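You operate a simulated robot arm through the tools that you are given. There is no shell and no other tool. Be economical: measure what you need, move in short steps, check, and stop when the job is done.

You run a simulated robot arm. Do the job below in one go: nothing can be reset, and whatever is moved stays where it is left.

TASK
Put the sugar jar on the middle of the drop-leaf table away on the back of the bar. Take the crank music box on the middle of the drop-leaf table and put it away on the island top. Put the small grey bucket on the middle of the drop-leaf table away on the lower shelf of the plant bench. Put the blue tumbler in the sink. Take the packet labelled "kale" from the middle of the drop-leaf table and put it on the white tile. Open the door under the drawer, put the nut carton on the floor under the drawer and shut the drawer again. Switch the lever of the wide window on. Do these in any order. Set down upright: blue tumbler, nut carton.

Only the result counts: the job must be done as asked and must still hold three seconds after the hand-in. Knocking over, shifting, dropping, spilling or breaking anything else fails it.

THE ROBOT
A 6-joint arm with a two-finger parallel gripper on a trunk, on a base that drives. Base frame: it is fixed to the floor where the robot stands at the start and does not move with it; the origin is under the middle of the robot, x ahead of it, y to its left, z up. Readings come in m, rad, newtons and seconds.
Its first joint turns from -2.897 to 2.897 rad. Places, roughly: back of the bar (111x18 cm) [-0.26, 3.86, 0.9]; blue packet, green packet, yellow packet [0.75, 0, 0.75]; blue tumbler (8x8x12 cm) [0.8, 0.4, 0.8]; crank music box [0.5, 0, 0.75]; door under the drawer [0.1, 3.4, 0.4]; floor under the drawer [-0.2, 3.5, 0.1]; island top [-1.3, -0.1, 0.8]; lever of the wide window [0.3, -2.2, 0.8]; lower shelf of the plant bench [-1, -1.7, 0.3]; nut carton [0.75, -0.25, 0.75]; sink [-0.4, 2.9, 0.8]; small grey bucket (17x17x14 cm) [0.8, 0.5, 0.8]; sugar jar [0.75, 0, 0.75]; white tile (9x9x1 cm) [0.9, 0.3, 0.7]. Payload 3.43 kg.
Tool frame: the origin (TCP) lies between the finger pads and is the grasp point; the fingertips stand 0.034 m ahead of it; z points along the fingers, y is the line along which they close. The gripper opens to 0.128 m. The fingers are 0.024 m wide and 0.012 m thick; the gripper's body (0.048 by 0.13 m) begins 0.096 m behind the TCP.
Orientation is that of the tool frame in the base frame, as a unit quaternion [w, x, y, z]. With the fingers straight down and closing along the base's y, the tool's x points along the base's -x, its y along +y and its z along -z.

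THE INTERFACE
- The arm moves only by the tool move_arm. Its argument "targets" is a list of rows, each a list of 3 entries, a list of its own where there are three numbers: the shift along the base's x, y, z in m, then the turn, a rotation vector about the base's x, y, z in rad, then the finger opening in m, from 0 to 0.128. In form: [[[dx, dy, dz], [wx, wy, wz], grip], ...]. A call has 1 to 8 rows; each row is the pose to reach, as a shift and turn from the pose commanded when the call began. Rows are played at 5 a second. More than 0.05 m and 0.15 rad between two rows, or a gripper value outside its range, and nothing of the call is played. Where a pose cannot be reached the arm comes as near as it can. A force on the tool above 40 N (or 10 N above the force at the start of the call, whichever is more), or a blocked arm, ends the call early, and 0.2 s more pass. The fingers move at their own pace (about 0.153 m/s each) and stop on an object; they squeeze with about 30 N. The grip force told is the motor's: it shows also when the fingers shut on nothing. Time passes only in rows, and 0.2 s behind the last, so rows that repeat a pose let the fingers close. The reply holds the time, the measured pose of the TCP, the force on the tool along the base axes, the opening and the grip force, in the units named above and with some noise, with the torque about the TCP (base axes, N m) and any sound that the robot's microphone picked up.
- Cameras (640 x 400 px; columns grow to the right, rows downward): "scene" is now at [0.1493, 0.2202, 1.1662]; the picture's right is [0.01, -1.00, 0.00], its down [-0.85, -0.01, -0.52] and it looks along [0.52, 0.00, -0.85] (base axes); focal length 214 px, centre (320, 200). "wrist" rides on the gripper at [0.076, -0.011, -0.16] in the tool frame; the picture's right is [0.15, 0.99, 0.00], its down [-0.88, 0.13, -0.46] and it looks along [-0.45, 0.07, 0.89] (tool axes); focal length 234 px, centre (320, 200). There is no depth. A picture from a camera that has moved, and an enlarged one, comes with that camera's place and axes in the base frame and with its lens.
- camera(camera): a new picture of that camera. The clock stands still meanwhile.
- roll_base(legs): drives the robot by 1 to 6 legs, each [ahead, left, turn to the left] in m, m and rad, along the robot's own axes; the way and the turn of a leg run together, so that a leg with both is an arc; at most 1.5 m and 3.142 rad a leg. The arm and the cameras ride along, it lands a little off, and it stops where it bumps. It gives what a move gives.
- pan_tilt(pan, tilt): turns the head with the scene camera to pan (to the left, within 2.496 rad either way) and tilt (down, from -0.506 to 1.204), counted from straight ahead of the robot. It gives what a move gives.
- enlarge(camera, box): a new picture of the part [left, top, right, bottom] of that camera's present view, enlarged. The clock stands still meanwhile.
- finish_job(): hands the job in; it is judged then, once.

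Go step by step. Nothing tells you exact positions but the pictures and the camera data: compare them with the known pose of the tool, close in by small moves and look again before you grip or let go. The budget is 217 turns and 202 pictures, counting those below and the enlarged ones. Unless the task says otherwise, let go and move clear before handing in.

The tools are called after "Request:" as a command line: name --argument value ..., lists and objects as JSON in quotes. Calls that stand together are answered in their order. move_arm: Moves the arm, as the interface text tells. Its arguments: {"type":"object","properties":{"targets":{"type":"array","items":{"type":"array"}}},"required":["targets"]} The other tools are called the same way: roll_base (legs) drives the base; pan_tilt (pan, tilt) turns the head that bears the scene camera; camera (camera) takes a picture; enlarge (camera, box) takes an enlarged picture of a part of a camera's view; finish_job () hands the job in.

At the start:

```text
clock: 0.0
eef_pos: [0.7764, 0.1324, 1.0475]
tool_rot: [0.0, 0.0, 1.0, 0.001]
ft_force: [0.6, -0.5, -0.2]
torque: [0.0, 0.03, 0.0]
gripper_width: 0.128
gripper_force: 0.0
robot x, y, heading: [0.0008, -0.0004, 0.004]
head pan, tilt: [0.009, 1.019]
```

scene: 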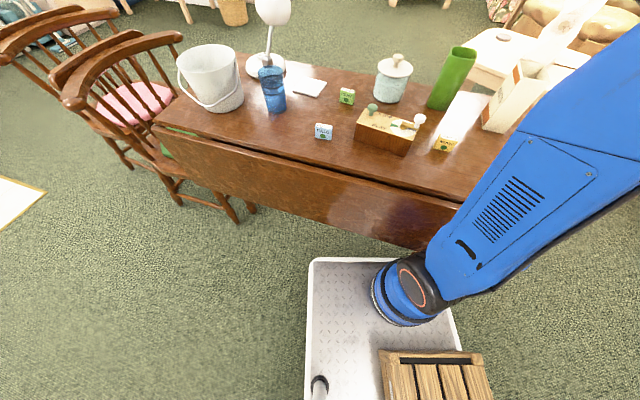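
wrist: 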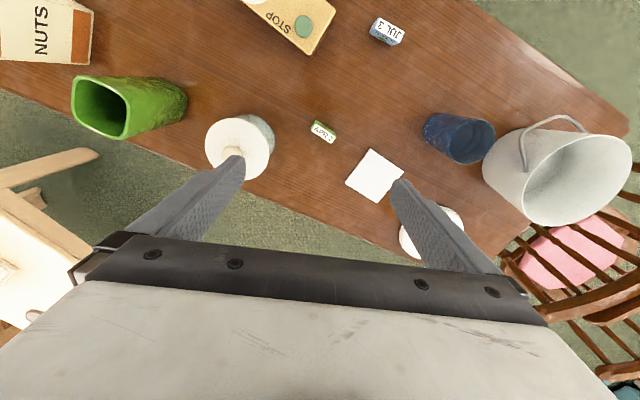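

I see the table with the bucket, tumbler, jar, music box, three packets and the nut carton. First I'll read the packet labels.

Request:
enlarge --camera "scene" --box '[300, 70, 480, 182]'

Request:
enlarge --camera "wrist" --box '[220, 0, 480, 162]'

Request:
enlarge --camera "scene" --box '[150, 30, 350, 155]'

```text
3.56 times, centred on (390, 126) of scene
camera zoom: at [0.1493, 0.2202, 1.1662], right [0.01, -1.0, 0.0], down [-0.85, -0.01, -0.52], along [0.52, 0.0, -0.85], focal length 763 px, centre (71, 463)
```

zoom: 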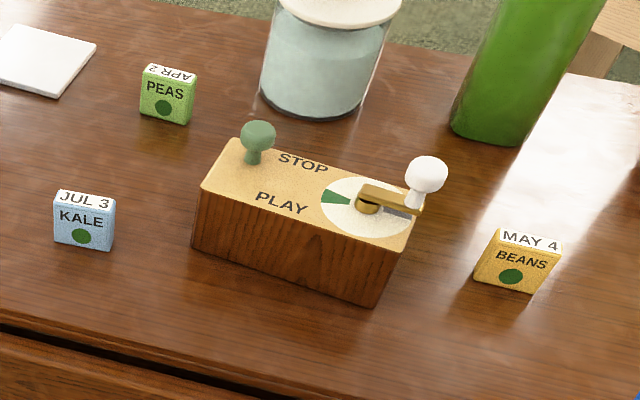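

```text
2.46 times, centred on (350, 81) of wrist
camera zoom: at [0.7023, 0.1209, 1.2069], right [-0.15, 0.99, 0.0], down [0.88, 0.13, 0.46], along [0.45, 0.07, -0.89], focal length 576 px, centre (246, 493)
```

zoom: 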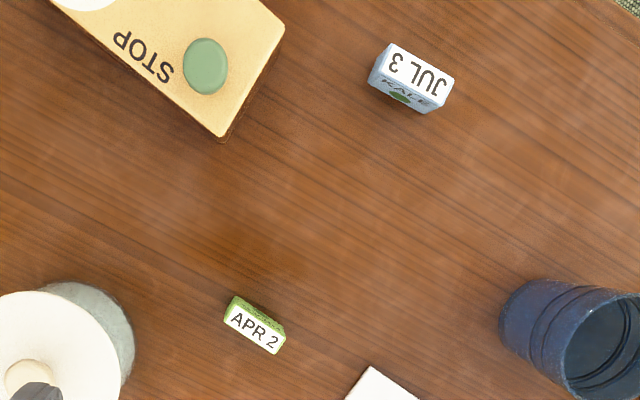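

```text
3.20 times, centred on (250, 92) of scene
camera zoom: at [0.1493, 0.2202, 1.1662], right [0.01, -1.0, 0.0], down [-0.85, -0.01, -0.52], along [0.52, 0.0, -0.85], focal length 686 px, centre (544, 544)
```

zoom: 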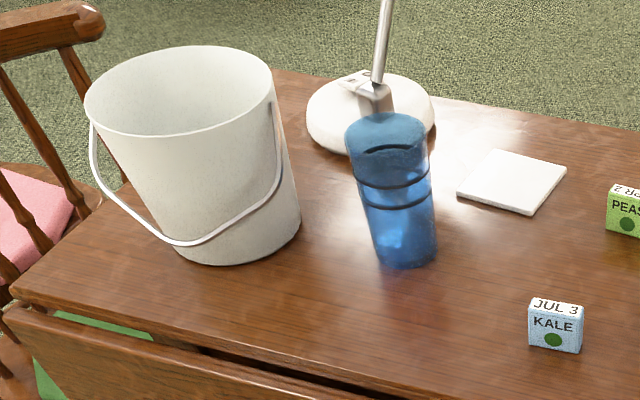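

The blue packet is KALE, at about (0.62, 0.21), with the white tile near (0.85, 0.26). I'll turn the tool above the packet and look again.

Request:
move_arm --targets '[[[-0.02, 0.01, 0], [0, 0, 0.149], 0.128], [[-0.04, 0.02, 0], [0, 0, 0.298], 0.128], [[-0.06, 0.03, -0.01], [0, 0, 0.447], 0.128], [[-0.08, 0.04, -0.02], [0, 0, 0.596], 0.1], [[-0.1, 0.05, -0.03], [0, 0, 0.745], 0.08], [[-0.12, 0.06, -0.04], [0, 0, 0.894], 0.06], [[-0.14, 0.07, -0.06], [0, 0, 1.043], 0.06], [[-0.156, 0.078, -0.08], [0, 0, 1.19], 0.06]]'

Request:
camera --camera "wrist"

Request:
camera --camera "scene"

```text
clock: 1.8
eef_pos: [0.6206, 0.2102, 0.9685]
tool_rot: [0.0, -0.562, 0.827, 0.0]
ft_force: [-0.5, 0.9, 0.5]
torque: [0.0, -0.01, -0.01]
gripper_width: 0.06
gripper_force: 0.0
robot x, y, heading: [-0.0051, 0.001, 0.002]
head pan, tilt: [0.009, 1.019]
```

```text
196 pictures are left
camera wrist: at [0.6049, 0.1362, 1.1269], right [-0.97, 0.23, 0.0], down [0.2, 0.87, 0.46], along [0.1, 0.44, -0.89], focal length 234 px, centre (320, 200)
```

wrist: 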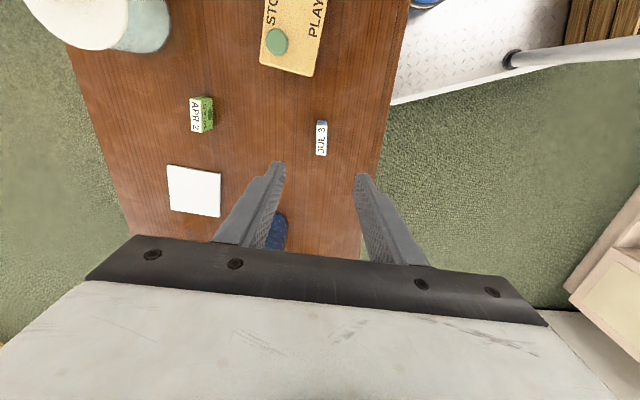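

```text
195 pictures are left
camera scene: at [0.1494, 0.2202, 1.1662], right [0.01, -1.0, 0.0], down [-0.85, -0.01, -0.52], along [0.52, 0.0, -0.85], focal length 214 px, centre (320, 200)
```

scene: 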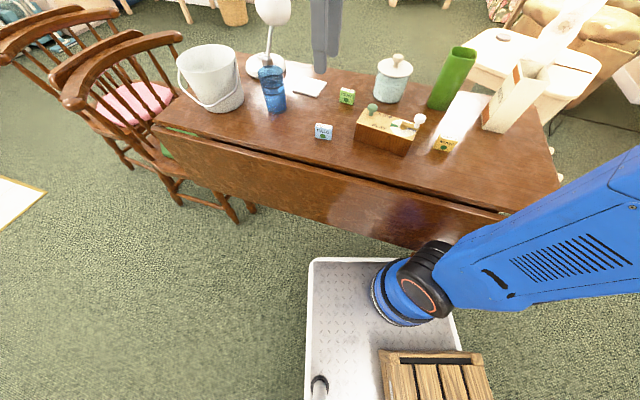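

The packet lies right under the tool. I'll check its angle closely.

Request:
enlarge --camera "wrist" --box '[270, 100, 370, 162]'

Request:
enlarge --camera "wrist" --box '[140, 80, 360, 230]'

```text
6.40 times, centred on (320, 131) of wrist
camera zoom: at [0.6049, 0.1362, 1.1269], right [-0.97, 0.23, 0.0], down [0.2, 0.87, 0.46], along [0.1, 0.44, -0.89], focal length 1499 px, centre (320, 642)
```

zoom: 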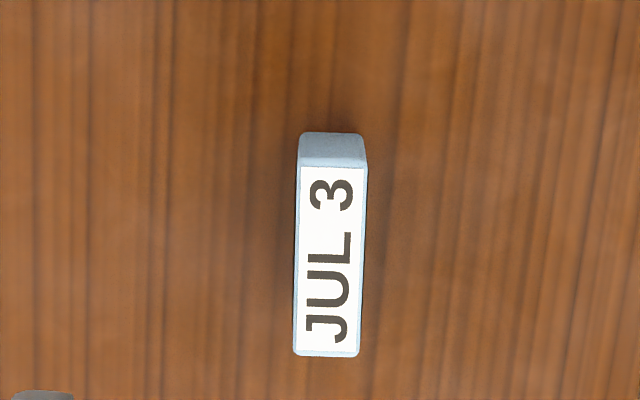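

```text
2.67 times, centred on (250, 155) of wrist
camera zoom: at [0.6049, 0.1362, 1.1269], right [-0.97, 0.23, 0.0], down [0.2, 0.87, 0.46], along [0.1, 0.44, -0.89], focal length 624 px, centre (507, 320)
```

zoom: 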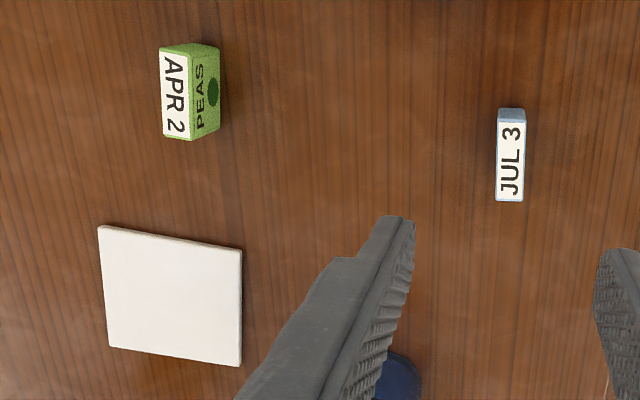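

I'll rotate 0.13 more, go down, grip the packet and lift it.

Request:
move_arm --targets '[[[-0.001, 0.001, -0.04], [0, 0, 0.13], 0.06], [[-0.001, 0.001, -0.085], [0, 0, 0.13], 0.06], [[-0.001, 0.001, -0.13], [0, 0, 0.13], 0.06], [[-0.001, 0.001, -0.165], [0, 0, 0.13], 0.06], [[-0.001, 0.001, -0.185], [0, 0, 0.13], 0.06], [[-0.001, 0.001, -0.185], [0, 0, 0.13], 0.0], [[-0.001, 0.001, -0.185], [0, 0, 0.13], 0.0], [[-0.001, 0.001, -0.185], [0, 0, 0.13], 0.0]]'

Request:
move_arm --targets '[[[0, 0, 0.04], [0, 0, 0], 0.0], [[0, 0, 0.08], [0, 0, 0], 0.0], [[0, 0, 0.12], [0, 0, 0], 0.0], [[0.04, 0.01, 0.14], [0, 0, 0], 0.0], [[0.08, 0.01, 0.16], [0, 0, 0], 0.0], [[0.12, 0.02, 0.16], [0, 0, 0], 0.0], [[0.16, 0.025, 0.16], [0, 0, 0], 0.0], [[0.195, 0.03, 0.16], [0, 0, 0], 0.0]]'

Request:
camera --camera "wrist"

Request:
camera --camera "scene"

```text
clock: 3.6
eef_pos: [0.62, 0.2113, 0.7843]
tool_rot: [0.0, -0.613, 0.79, 0.0]
ft_force: [-0.4, 0.7, 0.5]
torque: [-0.01, 0.0, 0.02]
gripper_width: 0.0142
gripper_force: 30.2
robot x, y, heading: [0.0006, -0.0003, -0.0]
head pan, tilt: [0.009, 1.019]
```

```text
clock: 5.4
eef_pos: [0.8146, 0.2404, 0.9463]
tool_rot: [0.002, -0.613, 0.79, 0.0]
ft_force: [-0.8, 0.3, 1.3]
torque: [0.04, -0.05, 0.03]
gripper_width: 0.0143
gripper_force: 30.1
robot x, y, heading: [0.0018, -0.0014, 0.002]
head pan, tilt: [0.009, 1.019]
```

```text
192 pictures are left
camera wrist: at [0.8075, 0.1654, 1.1042], right [-0.99, 0.1, 0.0], down [0.09, 0.89, 0.46], along [0.05, 0.45, -0.89], focal length 234 px, centre (320, 200)
```

wrist: 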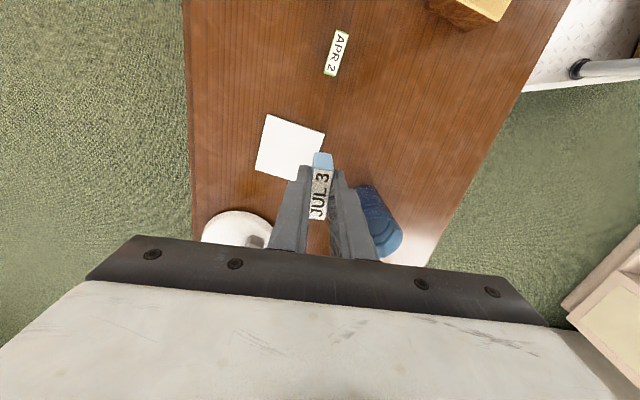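

```text
191 pictures are left
camera scene: at [0.1489, 0.2201, 1.1662], right [0.01, -1.0, 0.0], down [-0.85, -0.01, -0.52], along [0.52, 0.0, -0.85], focal length 214 px, centre (320, 200)
```

scene: 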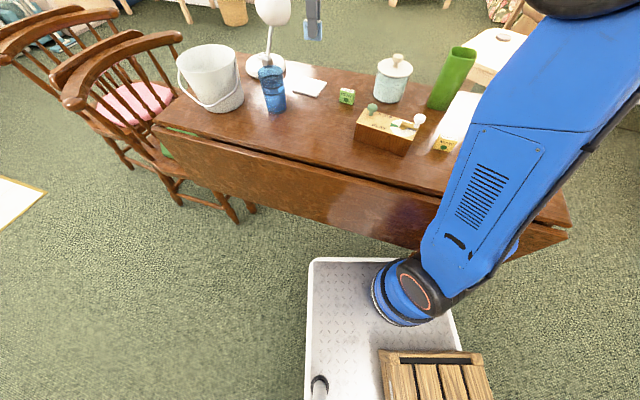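

The packet is held. The tile centre is about (0.86, 0.255), so I'll move over it, go part way down and check.

Request:
move_arm --targets '[[[0.045, 0.015, -0.02], [0, 0, 0], 0.0], [[0.045, 0.015, -0.06], [0, 0, 0], 0.0], [[0.045, 0.015, -0.1], [0, 0, 0], 0.0], [[0.045, 0.015, -0.13], [0, 0, 0], 0.0]]'

Request:
camera --camera "wrist"

Request:
enlarge --camera "scene" --box '[240, 40, 370, 121]'

```text
refused: row 1 steps farther than a row can; nothing moved
```

```text
190 pictures are left
camera wrist: at [0.8075, 0.1654, 1.1042], right [-0.99, 0.1, 0.0], down [0.09, 0.89, 0.46], along [0.05, 0.45, -0.89], focal length 234 px, centre (320, 200)
```

wrist: 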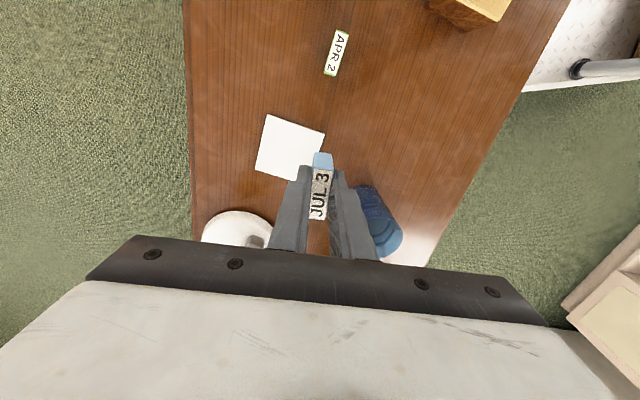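

```text
4.92 times, centred on (305, 80) of scene
camera zoom: at [0.1489, 0.2201, 1.1662], right [0.01, -1.0, 0.0], down [-0.85, -0.01, -0.52], along [0.52, 0.0, -0.85], focal length 1056 px, centre (394, 788)
```

zoom: 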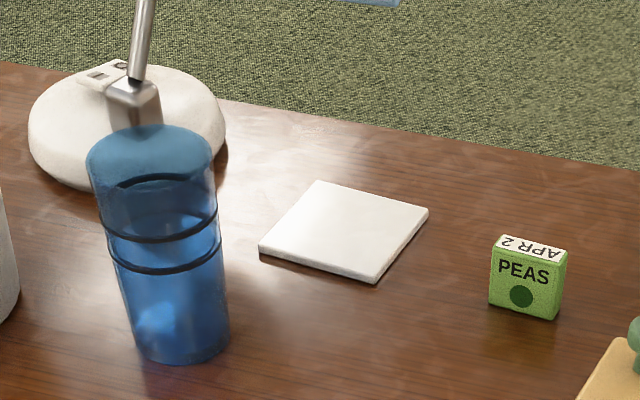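

I'll do the same move in smaller steps.

Request:
move_arm --targets '[[[0.02, 0.008, 0], [0, 0, 0], 0.0], [[0.042, 0.015, -0.02], [0, 0, 0], 0.0], [[0.042, 0.015, -0.06], [0, 0, 0], 0.0], [[0.042, 0.015, -0.1], [0, 0, 0], 0.0], [[0.042, 0.015, -0.125], [0, 0, 0], 0.0]]'

Request:
camera --camera "wrist"

Request:
enlarge --camera "scene" --box '[240, 40, 370, 121]'

```text
clock: 6.6
eef_pos: [0.8571, 0.2566, 0.8197]
tool_rot: [0.001, -0.613, 0.79, 0.001]
ft_force: [-0.5, 0.9, 0.2]
torque: [-0.02, 0.0, 0.0]
gripper_width: 0.0144
gripper_force: 30.2
robot x, y, heading: [-0.0025, 0.0014, -0.001]
head pan, tilt: [0.009, 1.019]
```

```text
188 pictures are left
camera wrist: at [0.8498, 0.1801, 0.9769], right [-0.99, 0.1, 0.0], down [0.09, 0.89, 0.46], along [0.05, 0.45, -0.89], focal length 234 px, centre (320, 200)
```

wrist: 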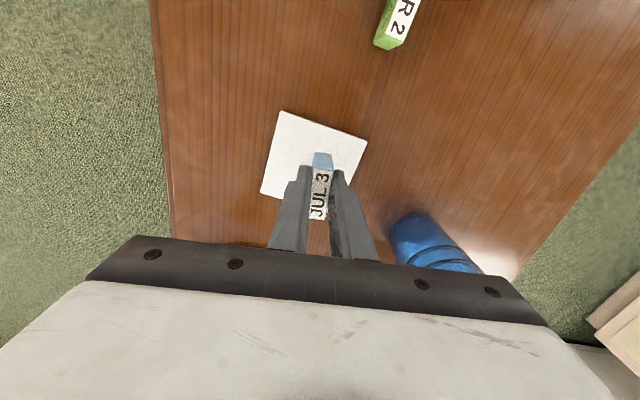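

```text
4.92 times, centred on (305, 80) of scene
camera zoom: at [0.1492, 0.2202, 1.1662], right [0.01, -1.0, 0.0], down [-0.85, -0.01, -0.52], along [0.52, 0.0, -0.85], focal length 1056 px, centre (394, 788)
```

zoom: 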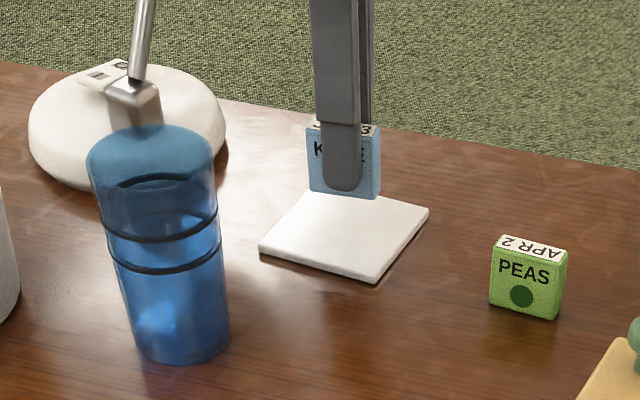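

The packet is centred over the tile. I'll lower it, release and rise.

Request:
move_arm --targets '[[[0, -0.003, -0.012], [0, 0, 0], 0.0], [[0, -0.003, -0.022], [0, 0, 0], 0.0], [[0, -0.003, -0.0245], [0, 0, 0], 0.0], [[0, -0.003, -0.0245], [0, 0, 0], 0.0], [[0, -0.003, -0.0245], [0, 0, 0], 0.03], [[0, -0.003, -0.0245], [0, 0, 0], 0.05], [[0, -0.003, -0.0245], [0, 0, 0], 0.05]]'

Request:
move_arm --targets '[[[0, 0, 0.04], [0, 0, 0], 0.05], [[0, 0, 0.08], [0, 0, 0], 0.05], [[0, 0, 0.12], [0, 0, 0], 0.05], [[0, 0, 0.16], [0, 0, 0], 0.05], [[-0.03, 0.0, 0.19], [0, 0, -0.14], 0.08], [[-0.06, 0.0, 0.22], [0, 0, -0.28], 0.128], [[-0.1, 0.0, 0.23], [0, 0, -0.42], 0.128]]'

Request:
camera --camera "wrist"

Request:
enlarge --camera "scene" --box '[160, 40, 380, 178]'

```text
clock: 8.2
eef_pos: [0.8566, 0.2531, 0.7948]
tool_rot: [0.0, -0.613, 0.79, -0.001]
ft_force: [0.4, 0.0, 0.6]
torque: [-0.02, 0.01, -0.01]
gripper_width: 0.0499
gripper_force: 0.1
robot x, y, heading: [-0.0023, -0.001, 0.005]
head pan, tilt: [0.009, 1.019]
```

```text
clock: 9.8
eef_pos: [0.7571, 0.251, 1.0253]
tool_rot: [-0.001, -0.434, 0.901, 0.0]
ft_force: [0.1, 0.4, -1.0]
torque: [-0.06, 0.04, 0.02]
gripper_width: 0.1281
gripper_force: 0.0
robot x, y, heading: [0.0029, 0.0031, -0.001]
head pan, tilt: [0.009, 1.019]
```

```text
186 pictures are left
camera wrist: at [0.7202, 0.1859, 1.1838], right [-0.86, 0.5, 0.0], down [0.45, 0.77, 0.45], along [0.23, 0.39, -0.89], focal length 234 px, centre (320, 200)
```

wrist: 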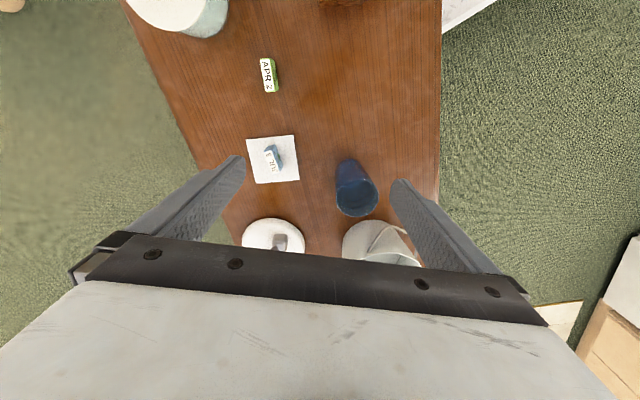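

```text
2.90 times, centred on (270, 109) of scene
camera zoom: at [0.1497, 0.2204, 1.1661], right [0.01, -1.0, 0.0], down [-0.85, -0.01, -0.52], along [0.52, 0.0, -0.85], focal length 622 px, centre (465, 464)
```

zoom: 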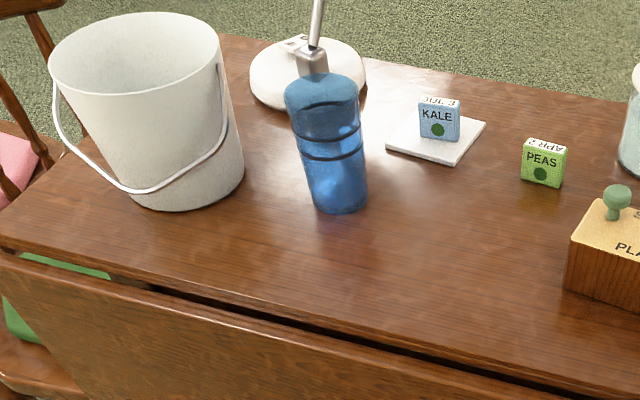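

The kale packet stands on the tile. Now I'll look around the room to plan the drives.

Request:
pan_tilt --pan 1.57 --tilt 0.35

Request:
camera --camera "scene"

Request:
pan_tilt --pan 2.45 --tilt 0.45

Request:
camera --camera "scene"

Request:
pan_tilt --pan -2.45 --tilt 0.45

Request:
camera --camera "scene"

Request:
pan_tilt --pan -1.57 --tilt 0.35

Request:
camera --camera "scene"

```text
clock: 11.4
eef_pos: [0.7572, 0.2521, 1.027]
tool_rot: [-0.001, -0.436, 0.9, 0.0]
ft_force: [-0.8, 0.5, -1.0]
torque: [-0.03, -0.03, 0.01]
gripper_width: 0.128
gripper_force: 0.1
robot x, y, heading: [0.0002, -0.0001, 0.002]
head pan, tilt: [1.571, 0.351]
```

```text
184 pictures are left
camera scene: at [0.0809, 0.3128, 1.2222], right [1.0, 0.0, 0.0], down [0.0, -0.34, -0.94], along [0.0, 0.94, -0.34], focal length 214 px, centre (320, 200)
```

scene: 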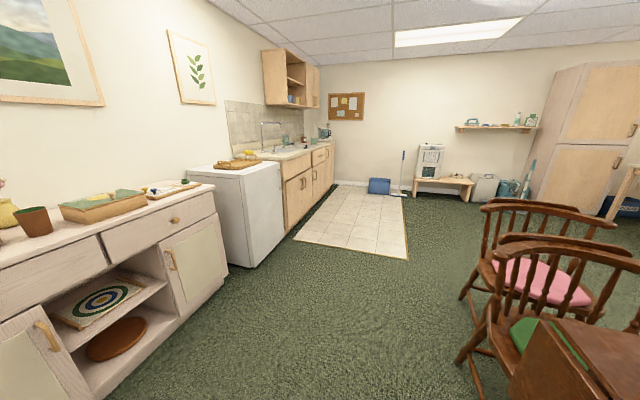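

```text
clock: 12.6
eef_pos: [0.7576, 0.2519, 1.0261]
tool_rot: [-0.001, -0.435, 0.9, 0.0]
ft_force: [0.0, -0.2, 0.2]
torque: [0.02, -0.02, -0.02]
gripper_width: 0.1282
gripper_force: 0.0
robot x, y, heading: [0.0007, -0.0004, -0.002]
head pan, tilt: [2.45, 0.45]
```

```text
183 pictures are left
camera scene: at [0.0101, 0.2784, 1.213], right [0.64, 0.77, 0.0], down [0.34, -0.28, -0.9], along [-0.69, 0.57, -0.44], focal length 214 px, centre (320, 200)
```

scene: 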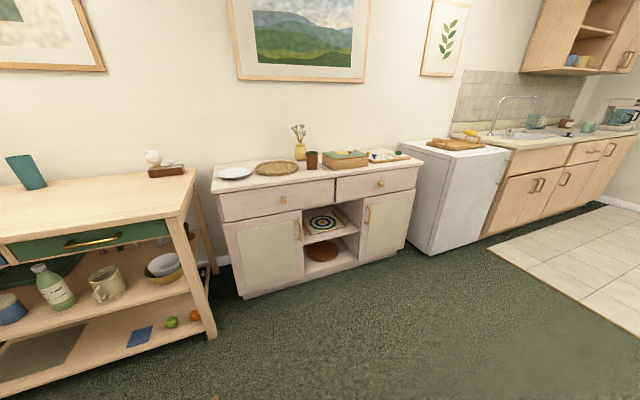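

```text
clock: 16.5
eef_pos: [0.7578, 0.2509, 1.0262]
tool_rot: [0.0, -0.435, 0.9, 0.0]
ft_force: [1.1, 0.6, -0.1]
torque: [-0.02, 0.0, -0.01]
gripper_width: 0.128
gripper_force: 0.1
robot x, y, heading: [0.0005, -0.0024, -0.005]
head pan, tilt: [-2.45, 0.45]
```

```text
182 pictures are left
camera scene: at [0.01, 0.1611, 1.213], right [-0.64, 0.77, 0.0], down [0.34, 0.28, -0.9], along [-0.69, -0.57, -0.44], focal length 214 px, centre (320, 200)
```

scene: 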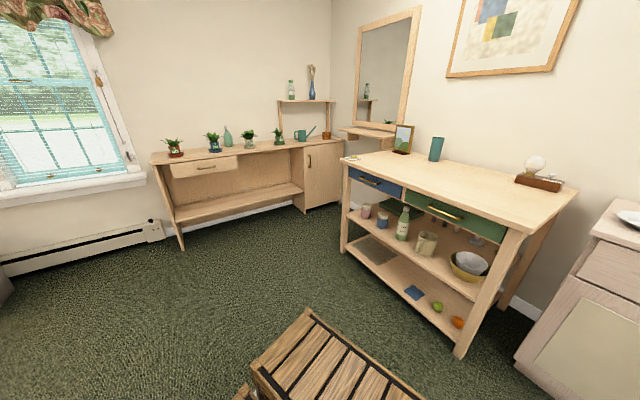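

```text
clock: 17.7
eef_pos: [0.7568, 0.2513, 1.0249]
tool_rot: [0.0, -0.435, 0.9, 0.0]
ft_force: [-1.1, 0.5, -0.4]
torque: [0.02, 0.01, 0.0]
gripper_width: 0.1282
gripper_force: 0.0
robot x, y, heading: [-0.0027, 0.0007, -0.002]
head pan, tilt: [-1.571, 0.351]
```

```text
181 pictures are left
camera scene: at [0.0807, 0.1266, 1.2222], right [-1.0, 0.0, 0.0], down [0.0, 0.34, -0.94], along [0.0, -0.94, -0.34], focal length 214 px, centre (320, 200)
```

scene: 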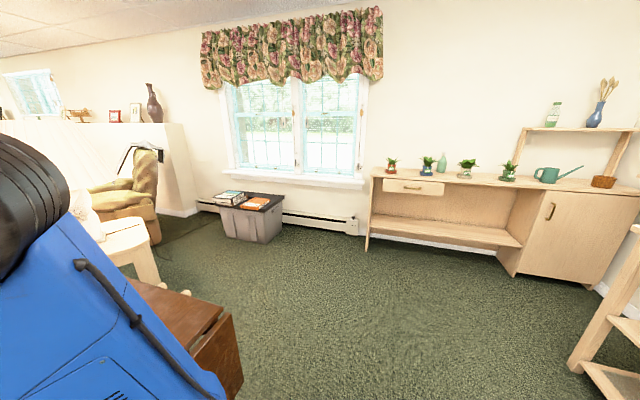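

The map is clear: sink and bar counter ahead-left at the far wall, island and plant bench behind. I'll take the tumbler to the sink first, so I position above it.

Request:
move_arm --targets '[[[0, 0.04, 0], [0, 0, 0], 0.128], [[-0.002, 0.08, 0], [0, 0, 0], 0.128], [[-0.005, 0.1, -0.02], [0, 0, 0], 0.128], [[-0.005, 0.1, -0.06], [0, 0, 0], 0.128]]'

Request:
pan_tilt --pan 0.1 --tilt 0.9

Request:
camera --camera "wrist"

Request:
camera --camera "scene"

```text
clock: 18.7
eef_pos: [0.7528, 0.3536, 0.9654]
tool_rot: [0.0, -0.435, 0.901, 0.0]
ft_force: [0.6, 0.0, 0.6]
torque: [0.01, -0.05, 0.02]
gripper_width: 0.128
gripper_force: 0.0
robot x, y, heading: [0.0009, -0.0019, 0.001]
head pan, tilt: [-1.571, 0.351]
```

```text
clock: 20.4
eef_pos: [0.7529, 0.353, 0.9663]
tool_rot: [0.0, -0.435, 0.9, 0.0]
ft_force: [0.1, -0.4, -0.2]
torque: [0.01, 0.04, 0.01]
gripper_width: 0.1278
gripper_force: 0.0
robot x, y, heading: [-0.0027, 0.0018, 0.007]
head pan, tilt: [0.099, 0.901]
```

```text
180 pictures are left
camera wrist: at [0.7163, 0.2874, 1.1235], right [-0.87, 0.5, 0.0], down [0.45, 0.77, 0.46], along [0.23, 0.39, -0.89], focal length 234 px, centre (320, 200)
```

wrist: 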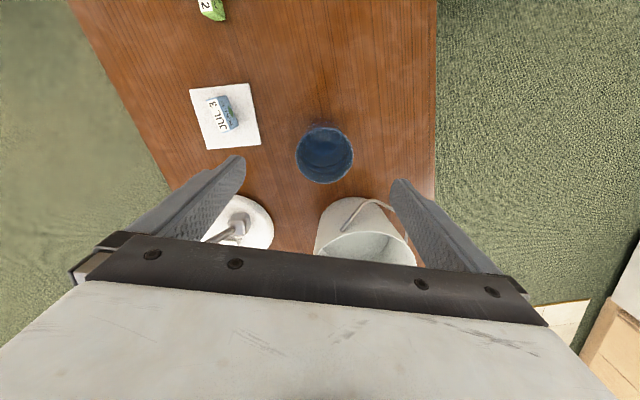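

```text
179 pictures are left
camera scene: at [0.156, 0.2272, 1.1747], right [0.1, -1.0, 0.0], down [-0.78, -0.08, -0.62], along [0.62, 0.06, -0.78], focal length 214 px, centre (320, 200)
```

scene: 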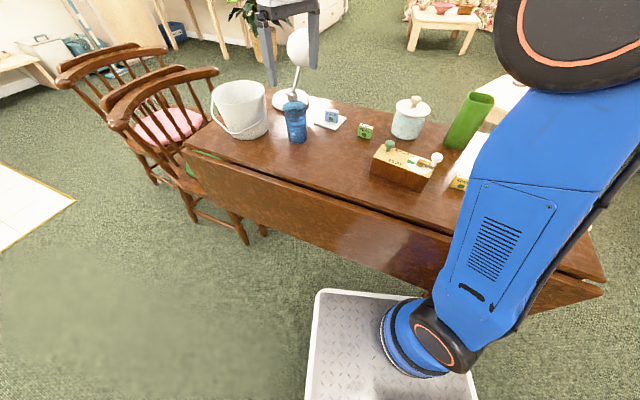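

I'm aligned over the tumbler at (0.75, 0.355). Next: descend, grip and lift.

Request:
move_arm --targets '[[[-0.002, 0.002, -0.045], [0, 0, 0], 0.128], [[-0.002, 0.002, -0.09], [0, 0, 0], 0.128], [[-0.002, 0.002, -0.135], [0, 0, 0], 0.128], [[-0.002, 0.002, -0.145], [0, 0, 0], 0.1], [[-0.002, 0.002, -0.145], [0, 0, 0], 0.08], [[-0.002, 0.002, -0.145], [0, 0, 0], 0.04], [[-0.002, 0.002, -0.145], [0, 0, 0], 0.04]]'

Request:
enlarge --camera "scene" --box '[220, 40, 380, 140]'

```text
clock: 22.0
eef_pos: [0.7497, 0.3545, 0.8202]
tool_rot: [0.001, -0.435, 0.9, 0.001]
ft_force: [-0.7, -0.2, -0.2]
torque: [-0.02, -0.03, 0.04]
gripper_width: 0.0673
gripper_force: 30.2
robot x, y, heading: [-0.0021, -0.0001, 0.005]
head pan, tilt: [0.099, 0.901]
```

```text
4.00 times, centred on (300, 90) of scene
camera zoom: at [0.156, 0.2272, 1.1746], right [0.1, -1.0, 0.0], down [-0.78, -0.08, -0.62], along [0.62, 0.06, -0.78], focal length 858 px, centre (400, 640)
```

zoom: 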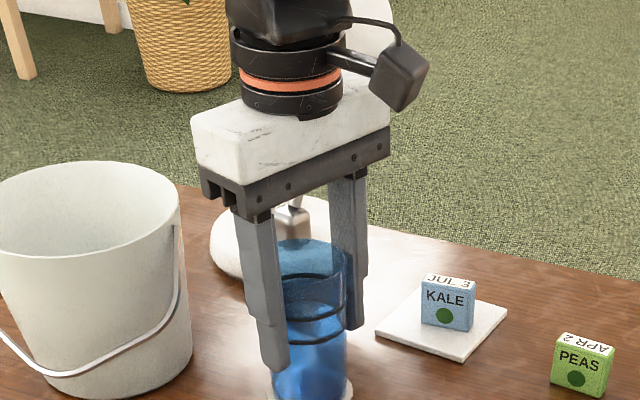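

The tumbler is held by its upper part. I'll lift it straight up, then draw it back towards the robot for driving.

Request:
move_arm --targets '[[[0, 0, 0.04], [0, 0, 0], 0.04], [[0, 0, 0.085], [0, 0, 0], 0.04], [[0, 0, 0.13], [0, 0, 0], 0.04], [[-0.01, 0, 0.17], [0, 0, 0], 0.04], [[-0.04, -0.02, 0.19], [0, 0, 0], 0.04], [[-0.08, -0.04, 0.2], [0, 0, 0], 0.04], [[-0.12, -0.06, 0.2], [0, 0, 0], 0.04], [[-0.16, -0.08, 0.2], [0, 0, 0], 0.04]]'

Request:
move_arm --targets '[[[-0.04, -0.02, 0.0], [0, 0, -0.1], 0.04], [[-0.08, -0.04, 0], [0, 0, -0.2], 0.04], [[-0.12, -0.06, 0.0], [0, 0, -0.3], 0.04], [[-0.14, -0.1, 0], [0, 0, -0.4], 0.04], [[-0.14, -0.14, 0.0], [0, 0, -0.5], 0.04], [[-0.14, -0.18, 0.0], [0, 0, -0.6], 0.04]]'

Request:
camera --camera "scene"

```text
clock: 23.8
eef_pos: [0.5896, 0.2767, 1.0177]
tool_rot: [-0.001, -0.435, 0.9, 0.0]
ft_force: [0.2, 1.3, -1.9]
torque: [-0.09, 0.06, 0.0]
gripper_width: 0.0666
gripper_force: 29.4
robot x, y, heading: [0.0035, -0.0014, 0.003]
head pan, tilt: [0.099, 0.901]
```

```text
clock: 25.2
eef_pos: [0.4498, 0.0958, 1.0187]
tool_rot: [0.0, -0.149, 0.989, 0.0]
ft_force: [-0.4, 0.3, -1.4]
torque: [0.01, 0.06, -0.02]
gripper_width: 0.0663
gripper_force: 30.3
robot x, y, heading: [-0.0035, -0.0022, 0.002]
head pan, tilt: [0.099, 0.901]
```

```text
177 pictures are left
camera scene: at [0.156, 0.2273, 1.1746], right [0.1, -0.99, 0.0], down [-0.78, -0.08, -0.62], along [0.62, 0.06, -0.78], focal length 214 px, centre (320, 200)
```

scene: 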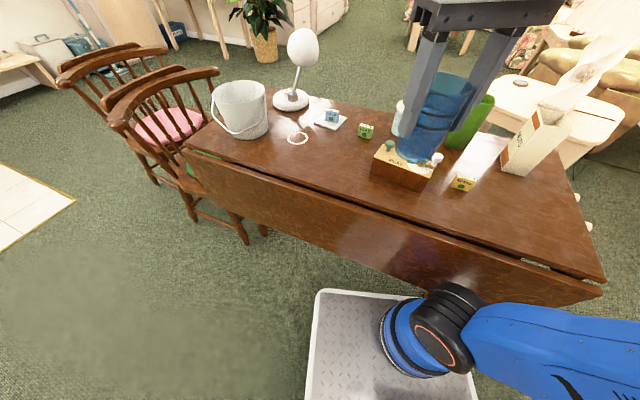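

The tumbler is held over the deck side. Now I'll back off, turn left and drive along the counter line.

Request:
roll_base --legs '[[-0.3, 0, 0], [0, 0, 1.3], [1.2, 0, 0], [1.2, 0, 0]]'

Request:
pan_tilt --pan 0.9 --tilt 0.5

Request:
camera --camera "scene"

```text
clock: 41.8
eef_pos: [0.365, 2.7618, 1.0204]
tool_rot: [0.0, 0.716, -0.698, -0.001]
ft_force: [-0.7, 0.0, -2.7]
torque: [0.0, -0.01, 0.01]
gripper_width: 0.0659
gripper_force: 30.1
robot x, y, heading: [0.339, 2.3013, 1.299]
head pan, tilt: [0.099, 0.901]
```

```text
clock: 42.9
eef_pos: [0.3669, 2.7658, 1.0189]
tool_rot: [0.001, 0.716, -0.698, 0.0]
ft_force: [-0.4, 0.9, -1.7]
torque: [-0.02, 0.02, -0.03]
gripper_width: 0.0663
gripper_force: 30.4
robot x, y, heading: [0.3351, 2.3068, 1.296]
head pan, tilt: [0.901, 0.499]
```

```text
176 pictures are left
camera scene: at [0.0911, 2.51, 1.2106], right [0.81, 0.59, 0.0], down [0.28, -0.38, -0.88], along [-0.51, 0.71, -0.48], focal length 214 px, centre (320, 200)
```

scene: 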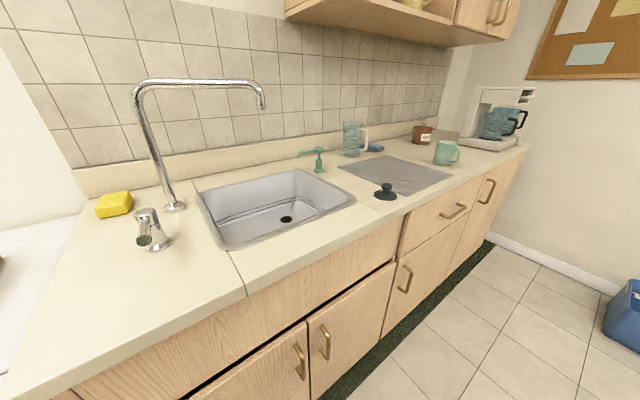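

I see the sink with the faucet curving over its back left, and the bar with a drawer and a door under it. I'll drive a bit farther and turn to face the counter.

Request:
roll_base --legs '[[0.42, 0, 0], [0, 0, 1.57]]'

Request:
pan_tilt --pan 0.1 --tilt 0.6

Request:
camera --camera "scene"

Request:
camera --camera "wrist"

```text
clock: 49.4
eef_pos: [-0.0114, 2.7441, 1.0192]
tool_rot: [0.002, 1.0, 0.013, 0.002]
ft_force: [-0.9, 0.0, -1.7]
torque: [0.02, -0.05, -0.04]
gripper_width: 0.0661
gripper_force: 29.7
robot x, y, heading: [0.4512, 2.7133, 2.862]
head pan, tilt: [0.901, 0.499]
```

```text
clock: 50.5
eef_pos: [-0.0117, 2.7436, 1.0177]
tool_rot: [0.001, 1.0, 0.013, 0.002]
ft_force: [0.0, 0.2, -1.4]
torque: [0.01, -0.02, 0.03]
gripper_width: 0.0661
gripper_force: 30.3
robot x, y, heading: [0.4517, 2.7133, 2.873]
head pan, tilt: [0.099, 0.6]
```

```text
175 pictures are left
camera scene: at [0.227, 2.5382, 1.2025], right [0.17, 0.98, 0.0], down [0.56, -0.1, -0.83], along [-0.81, 0.14, -0.56], focal length 214 px, centre (320, 200)
```

scene: 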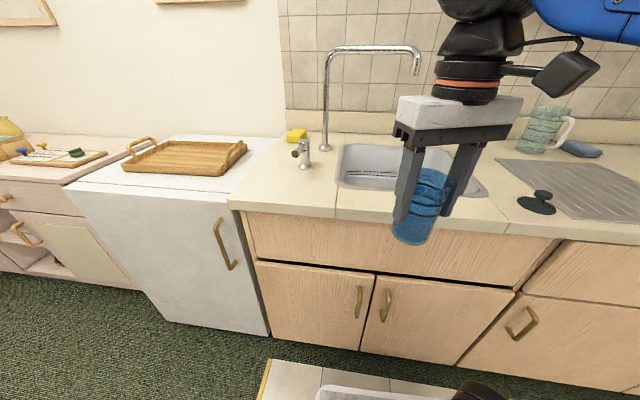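

```text
174 pictures are left
camera wrist: at [0.0648, 2.7579, 1.1752], right [0.17, -0.98, 0.0], down [-0.88, -0.15, 0.45], along [-0.45, -0.08, -0.89], focal length 234 px, centre (320, 200)
```

wrist: 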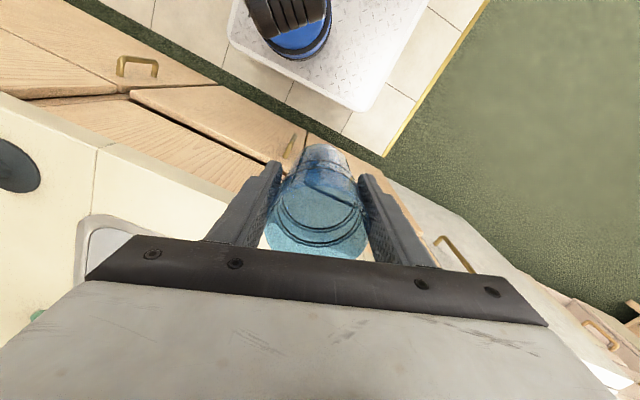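

The counter top works out at z≈0.90, the spout tip at (-0.34, 2.88, 1.17), and the sink centre near (-0.37, 2.90). I'll aim for the front-right part of the bowl, approaching from the right, away from the spout.

Request:
move_arm --targets '[[[0, 0.045, 0.01], [0, 0, 0], 0.04], [[0, 0.09, 0.01], [0, 0, 0], 0.04], [[0, 0.135, 0.01], [0, 0, 0], 0.04], [[-0.02, 0.18, 0.01], [0, 0, 0], 0.04], [[-0.05, 0.215, 0.01], [0, 0, 0], 0.04], [[-0.095, 0.23, 0.01], [0, 0, 0], 0.04], [[-0.14, 0.23, 0.01], [0, 0, 0], 0.04]]'

Request:
camera --camera "scene"

Request:
camera --camera "wrist"

```text
clock: 52.1
eef_pos: [-0.1507, 2.9752, 1.0275]
tool_rot: [-0.001, 1.0, 0.013, 0.001]
ft_force: [1.5, -1.1, -1.7]
torque: [0.03, 0.0, 0.02]
gripper_width: 0.0658
gripper_force: 29.7
robot x, y, heading: [0.4499, 2.7092, 2.871]
head pan, tilt: [0.099, 0.6]
```

```text
173 pictures are left
camera scene: at [0.2275, 2.5382, 1.2025], right [0.17, 0.98, 0.0], down [0.56, -0.1, -0.83], along [-0.81, 0.14, -0.56], focal length 214 px, centre (320, 200)
```

scene: 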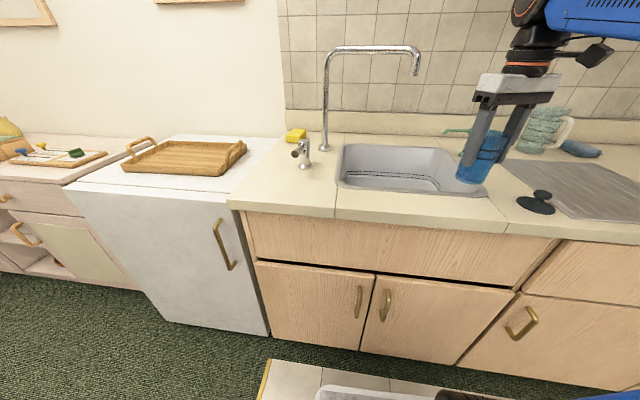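

```text
172 pictures are left
camera wrist: at [-0.0744, 2.9892, 1.1864], right [0.17, -0.98, 0.0], down [-0.88, -0.15, 0.45], along [-0.45, -0.08, -0.89], focal length 234 px, centre (320, 200)
```

wrist: 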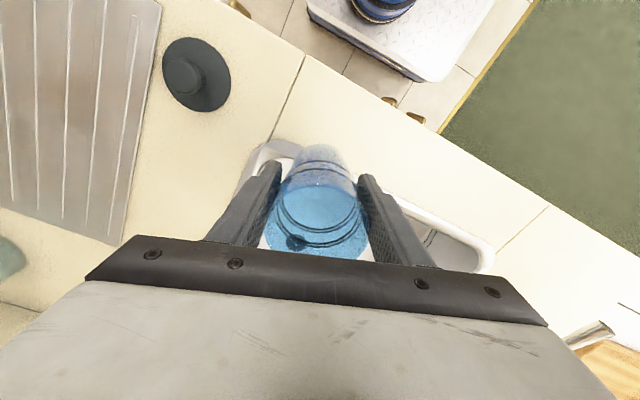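

I'll shift the tumbler over the front-right part of the bowl and look.

Request:
move_arm --targets '[[[-0.045, 0, 0], [0, 0, 0], 0.04], [[-0.09, 0, 0], [0, 0, 0], 0.04], [[-0.13, 0, -0.0], [0, 0, 0], 0.04], [[-0.13, 0, -0.04], [0, 0, 0], 0.04]]'

Request:
camera --camera "scene"

Request:
camera --camera "wrist"

```text
clock: 53.1
eef_pos: [-0.2823, 2.9747, 0.9862]
tool_rot: [-0.001, 1.0, 0.013, 0.0]
ft_force: [0.2, 0.2, -1.2]
torque: [0.02, -0.01, -0.02]
gripper_width: 0.0659
gripper_force: 30.4
robot x, y, heading: [0.4493, 2.7108, 2.866]
head pan, tilt: [0.099, 0.6]
```

```text
171 pictures are left
camera scene: at [0.2271, 2.5382, 1.2025], right [0.17, 0.98, 0.0], down [0.56, -0.1, -0.83], along [-0.81, 0.14, -0.56], focal length 214 px, centre (320, 200)
```

scene: 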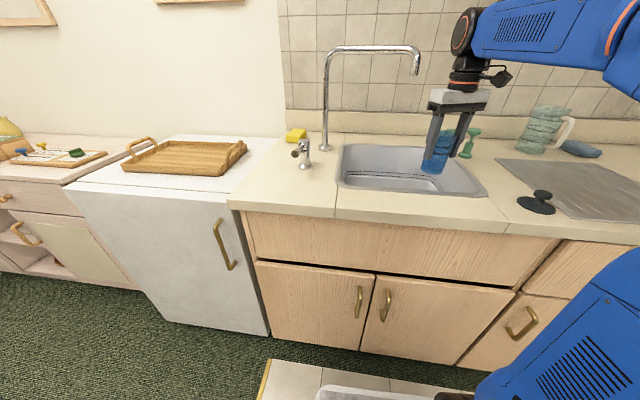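

```text
170 pictures are left
camera wrist: at [-0.206, 2.988, 1.1451], right [0.17, -0.98, 0.0], down [-0.88, -0.15, 0.45], along [-0.45, -0.08, -0.89], focal length 234 px, centre (320, 200)
```

wrist: 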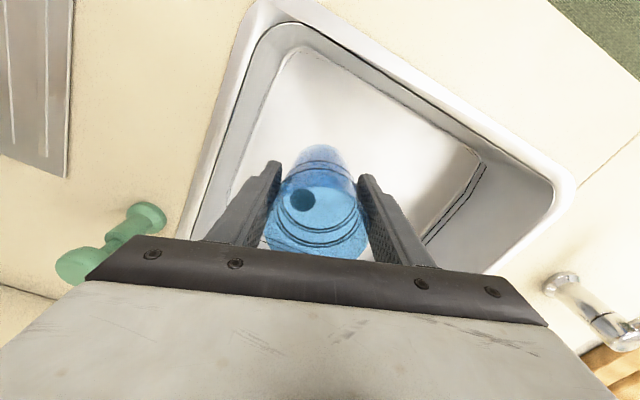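

The tumbler is inside the bowl and the drain lies behind it; I put the sink floor at z≈0.757. I'll shift slightly forward and lower in stages.

Request:
move_arm --targets '[[[0.02, 0, -0.02], [0, 0, 0], 0.04], [[0.02, 0.0, -0.06], [0, 0, 0], 0.04], [[0.02, 0.0, -0.1], [0, 0, 0], 0.04], [[0.02, 0, -0.135], [0, 0, 0], 0.04]]'

Request:
enlarge --camera "scene" --box '[300, 40, 540, 220]'

Request:
camera --camera "wrist"

```text
clock: 54.1
eef_pos: [-0.2617, 2.9744, 0.8517]
tool_rot: [0.0, 1.0, 0.013, 0.002]
ft_force: [0.9, -0.3, -1.8]
torque: [0.01, -0.02, 0.01]
gripper_width: 0.0658
gripper_force: 30.2
robot x, y, heading: [0.4526, 2.7136, 2.866]
head pan, tilt: [0.099, 0.6]
```

```text
2.22 times, centred on (420, 130) of scene
camera zoom: at [0.2271, 2.5382, 1.2025], right [0.17, 0.98, 0.0], down [0.56, -0.1, -0.83], along [-0.81, 0.14, -0.56], focal length 477 px, centre (98, 356)
```

zoom: 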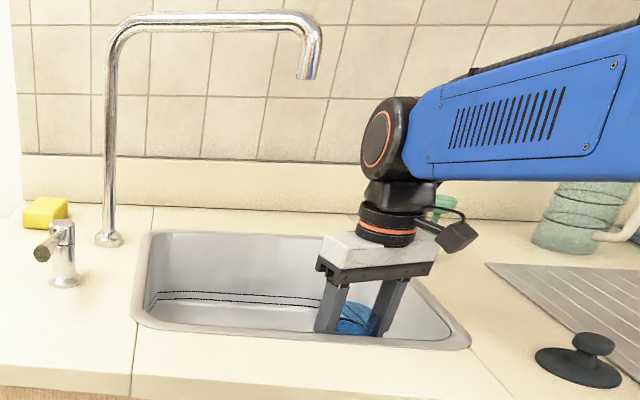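

```text
168 pictures are left
camera wrist: at [-0.1853, 2.9882, 1.0104], right [0.17, -0.98, 0.0], down [-0.88, -0.15, 0.45], along [-0.45, -0.08, -0.89], focal length 234 px, centre (320, 200)
```

wrist: 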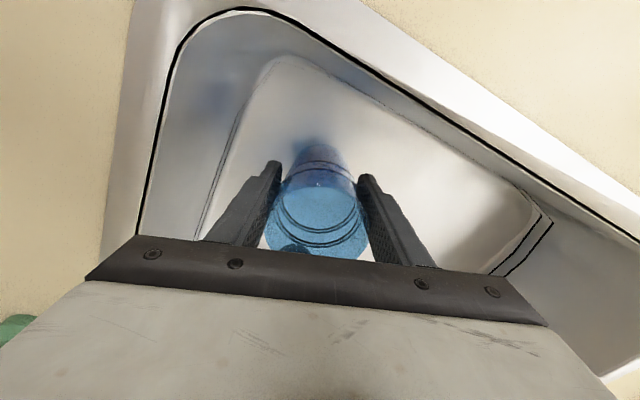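

There is clearance all round. I'll lower to contact in small steps.

Request:
move_arm --targets '[[[0, 0, -0.006], [0, 0, 0], 0.04], [[0, 0.0, -0.011], [0, 0, 0], 0.04], [[0, 0.0, -0.014], [0, 0, 0], 0.04]]'

```text
clock: 54.9
eef_pos: [-0.2607, 2.9736, 0.8391]
tool_rot: [0.0, 1.0, 0.012, 0.002]
ft_force: [1.2, -3.3, 12.9]
torque: [0.2, 0.23, 0.0]
gripper_width: 0.0661
gripper_force: 30.4
robot x, y, heading: [0.4518, 2.7147, 2.868]
head pan, tilt: [0.099, 0.6]
```

Contact is felt at 13 N. I'll ease up, release and rise.

Request:
move_arm --targets '[[[0, 0, 0.001], [0, 0, 0], 0.06], [[0, 0.0, 0.001], [0, 0, 0], 0.08], [[0, 0.0, 0.001], [0, 0, 0], 0.09], [[0, 0.0, 0.001], [0, 0, 0], 0.09], [[0, 0.0, 0.04], [0, 0, 0], 0.09], [[0, 0.0, 0.085], [0, 0, 0], 0.09], [[0, 0.0, 0.13], [0, 0, 0], 0.09], [[0, 0.0, 0.175], [0, 0, 0], 0.09]]'

Request:
move_arm --targets '[[[0, 0.0, 0.04], [0, 0, 0], 0.09], [[0.03, 0.0, 0.06], [0, 0, 0], 0.09], [[0.075, 0.0, 0.07], [0, 0, 0], 0.09], [[0.12, 0.0, 0.07], [0, 0, 0], 0.09], [[0.165, 0, 0.07], [0, 0, 0], 0.09], [[0.21, 0, 0.07], [0, 0, 0], 0.09]]'

Request:
camera --camera "scene"

Request:
camera --camera "wrist"

```text
clock: 56.7
eef_pos: [-0.2603, 2.9743, 1.0123]
tool_rot: [0.001, 1.0, 0.012, 0.002]
ft_force: [0.0, 0.2, -0.4]
torque: [0.01, 0.04, -0.01]
gripper_width: 0.0898
gripper_force: 0.0
robot x, y, heading: [0.451, 2.7144, 2.861]
head pan, tilt: [0.099, 0.6]
```

```text
clock: 58.1
eef_pos: [-0.0516, 2.974, 1.0818]
tool_rot: [0.001, 1.0, 0.013, 0.003]
ft_force: [0.0, 0.2, -0.3]
torque: [-0.04, -0.05, -0.02]
gripper_width: 0.09
gripper_force: 0.1
robot x, y, heading: [0.4516, 2.7124, 2.867]
head pan, tilt: [0.099, 0.6]
```

```text
167 pictures are left
camera scene: at [0.2266, 2.5384, 1.2024], right [0.17, 0.98, 0.0], down [0.56, -0.1, -0.82], along [-0.81, 0.14, -0.57], focal length 214 px, centre (320, 200)
```

scene: 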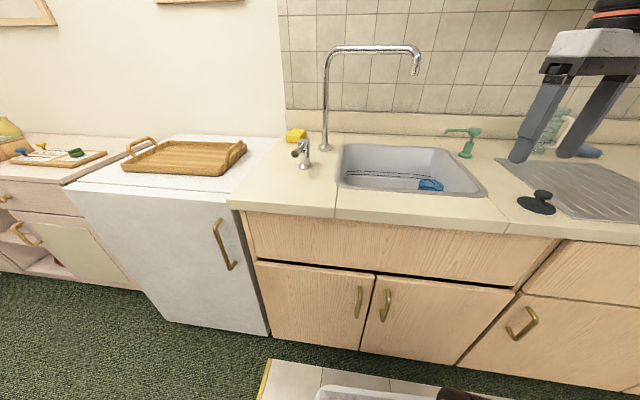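

```text
166 pictures are left
camera wrist: at [0.0251, 2.9887, 1.2405], right [0.17, -0.98, 0.0], down [-0.88, -0.15, 0.45], along [-0.44, -0.08, -0.89], focal length 234 px, centre (320, 200)
```

wrist: 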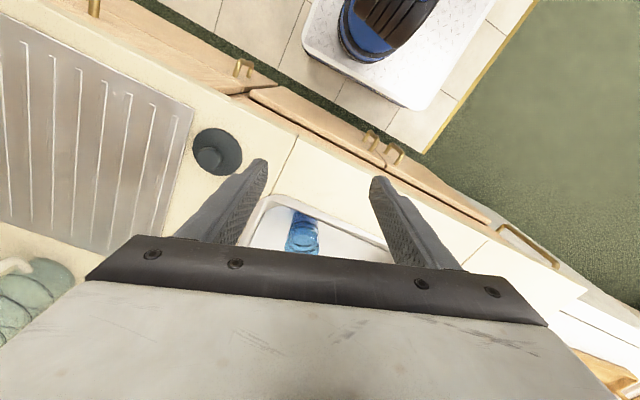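

I'll check that the tumbler stands upright, then look right at the drawer and the door.

Request:
enlarge --camera "scene" --box '[380, 130, 500, 205]'

Request:
pan_tilt --pan -0.6 --tilt 0.7

Request:
camera --camera "scene"

```text
5.33 times, centred on (440, 168) of scene
camera zoom: at [0.2266, 2.5384, 1.2024], right [0.17, 0.98, 0.0], down [0.56, -0.1, -0.82], along [-0.81, 0.14, -0.57], focal length 1144 px, centre (-320, 373)
```

zoom: 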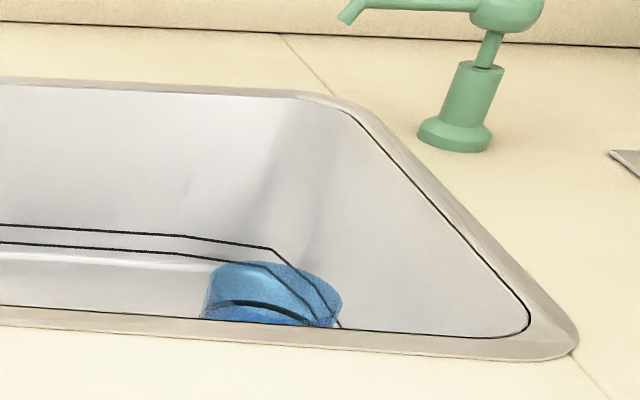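

```text
clock: 59.2
eef_pos: [-0.0505, 2.9743, 1.0823]
tool_rot: [0.0, 1.0, 0.015, 0.002]
ft_force: [-0.9, 0.5, 0.1]
torque: [-0.02, 0.01, 0.0]
gripper_width: 0.0898
gripper_force: 0.0
robot x, y, heading: [0.4472, 2.7171, 2.866]
head pan, tilt: [-0.6, 0.7]
```

```text
164 pictures are left
camera scene: at [0.2596, 2.588, 1.1938], right [0.77, 0.64, 0.0], down [0.41, -0.49, -0.76], along [-0.49, 0.59, -0.64], focal length 214 px, centre (320, 200)
```

scene: 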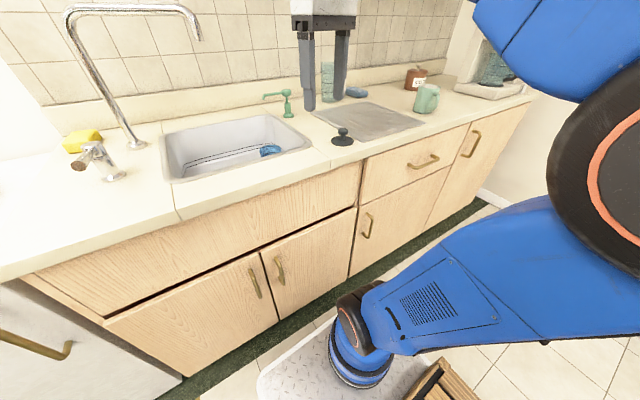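

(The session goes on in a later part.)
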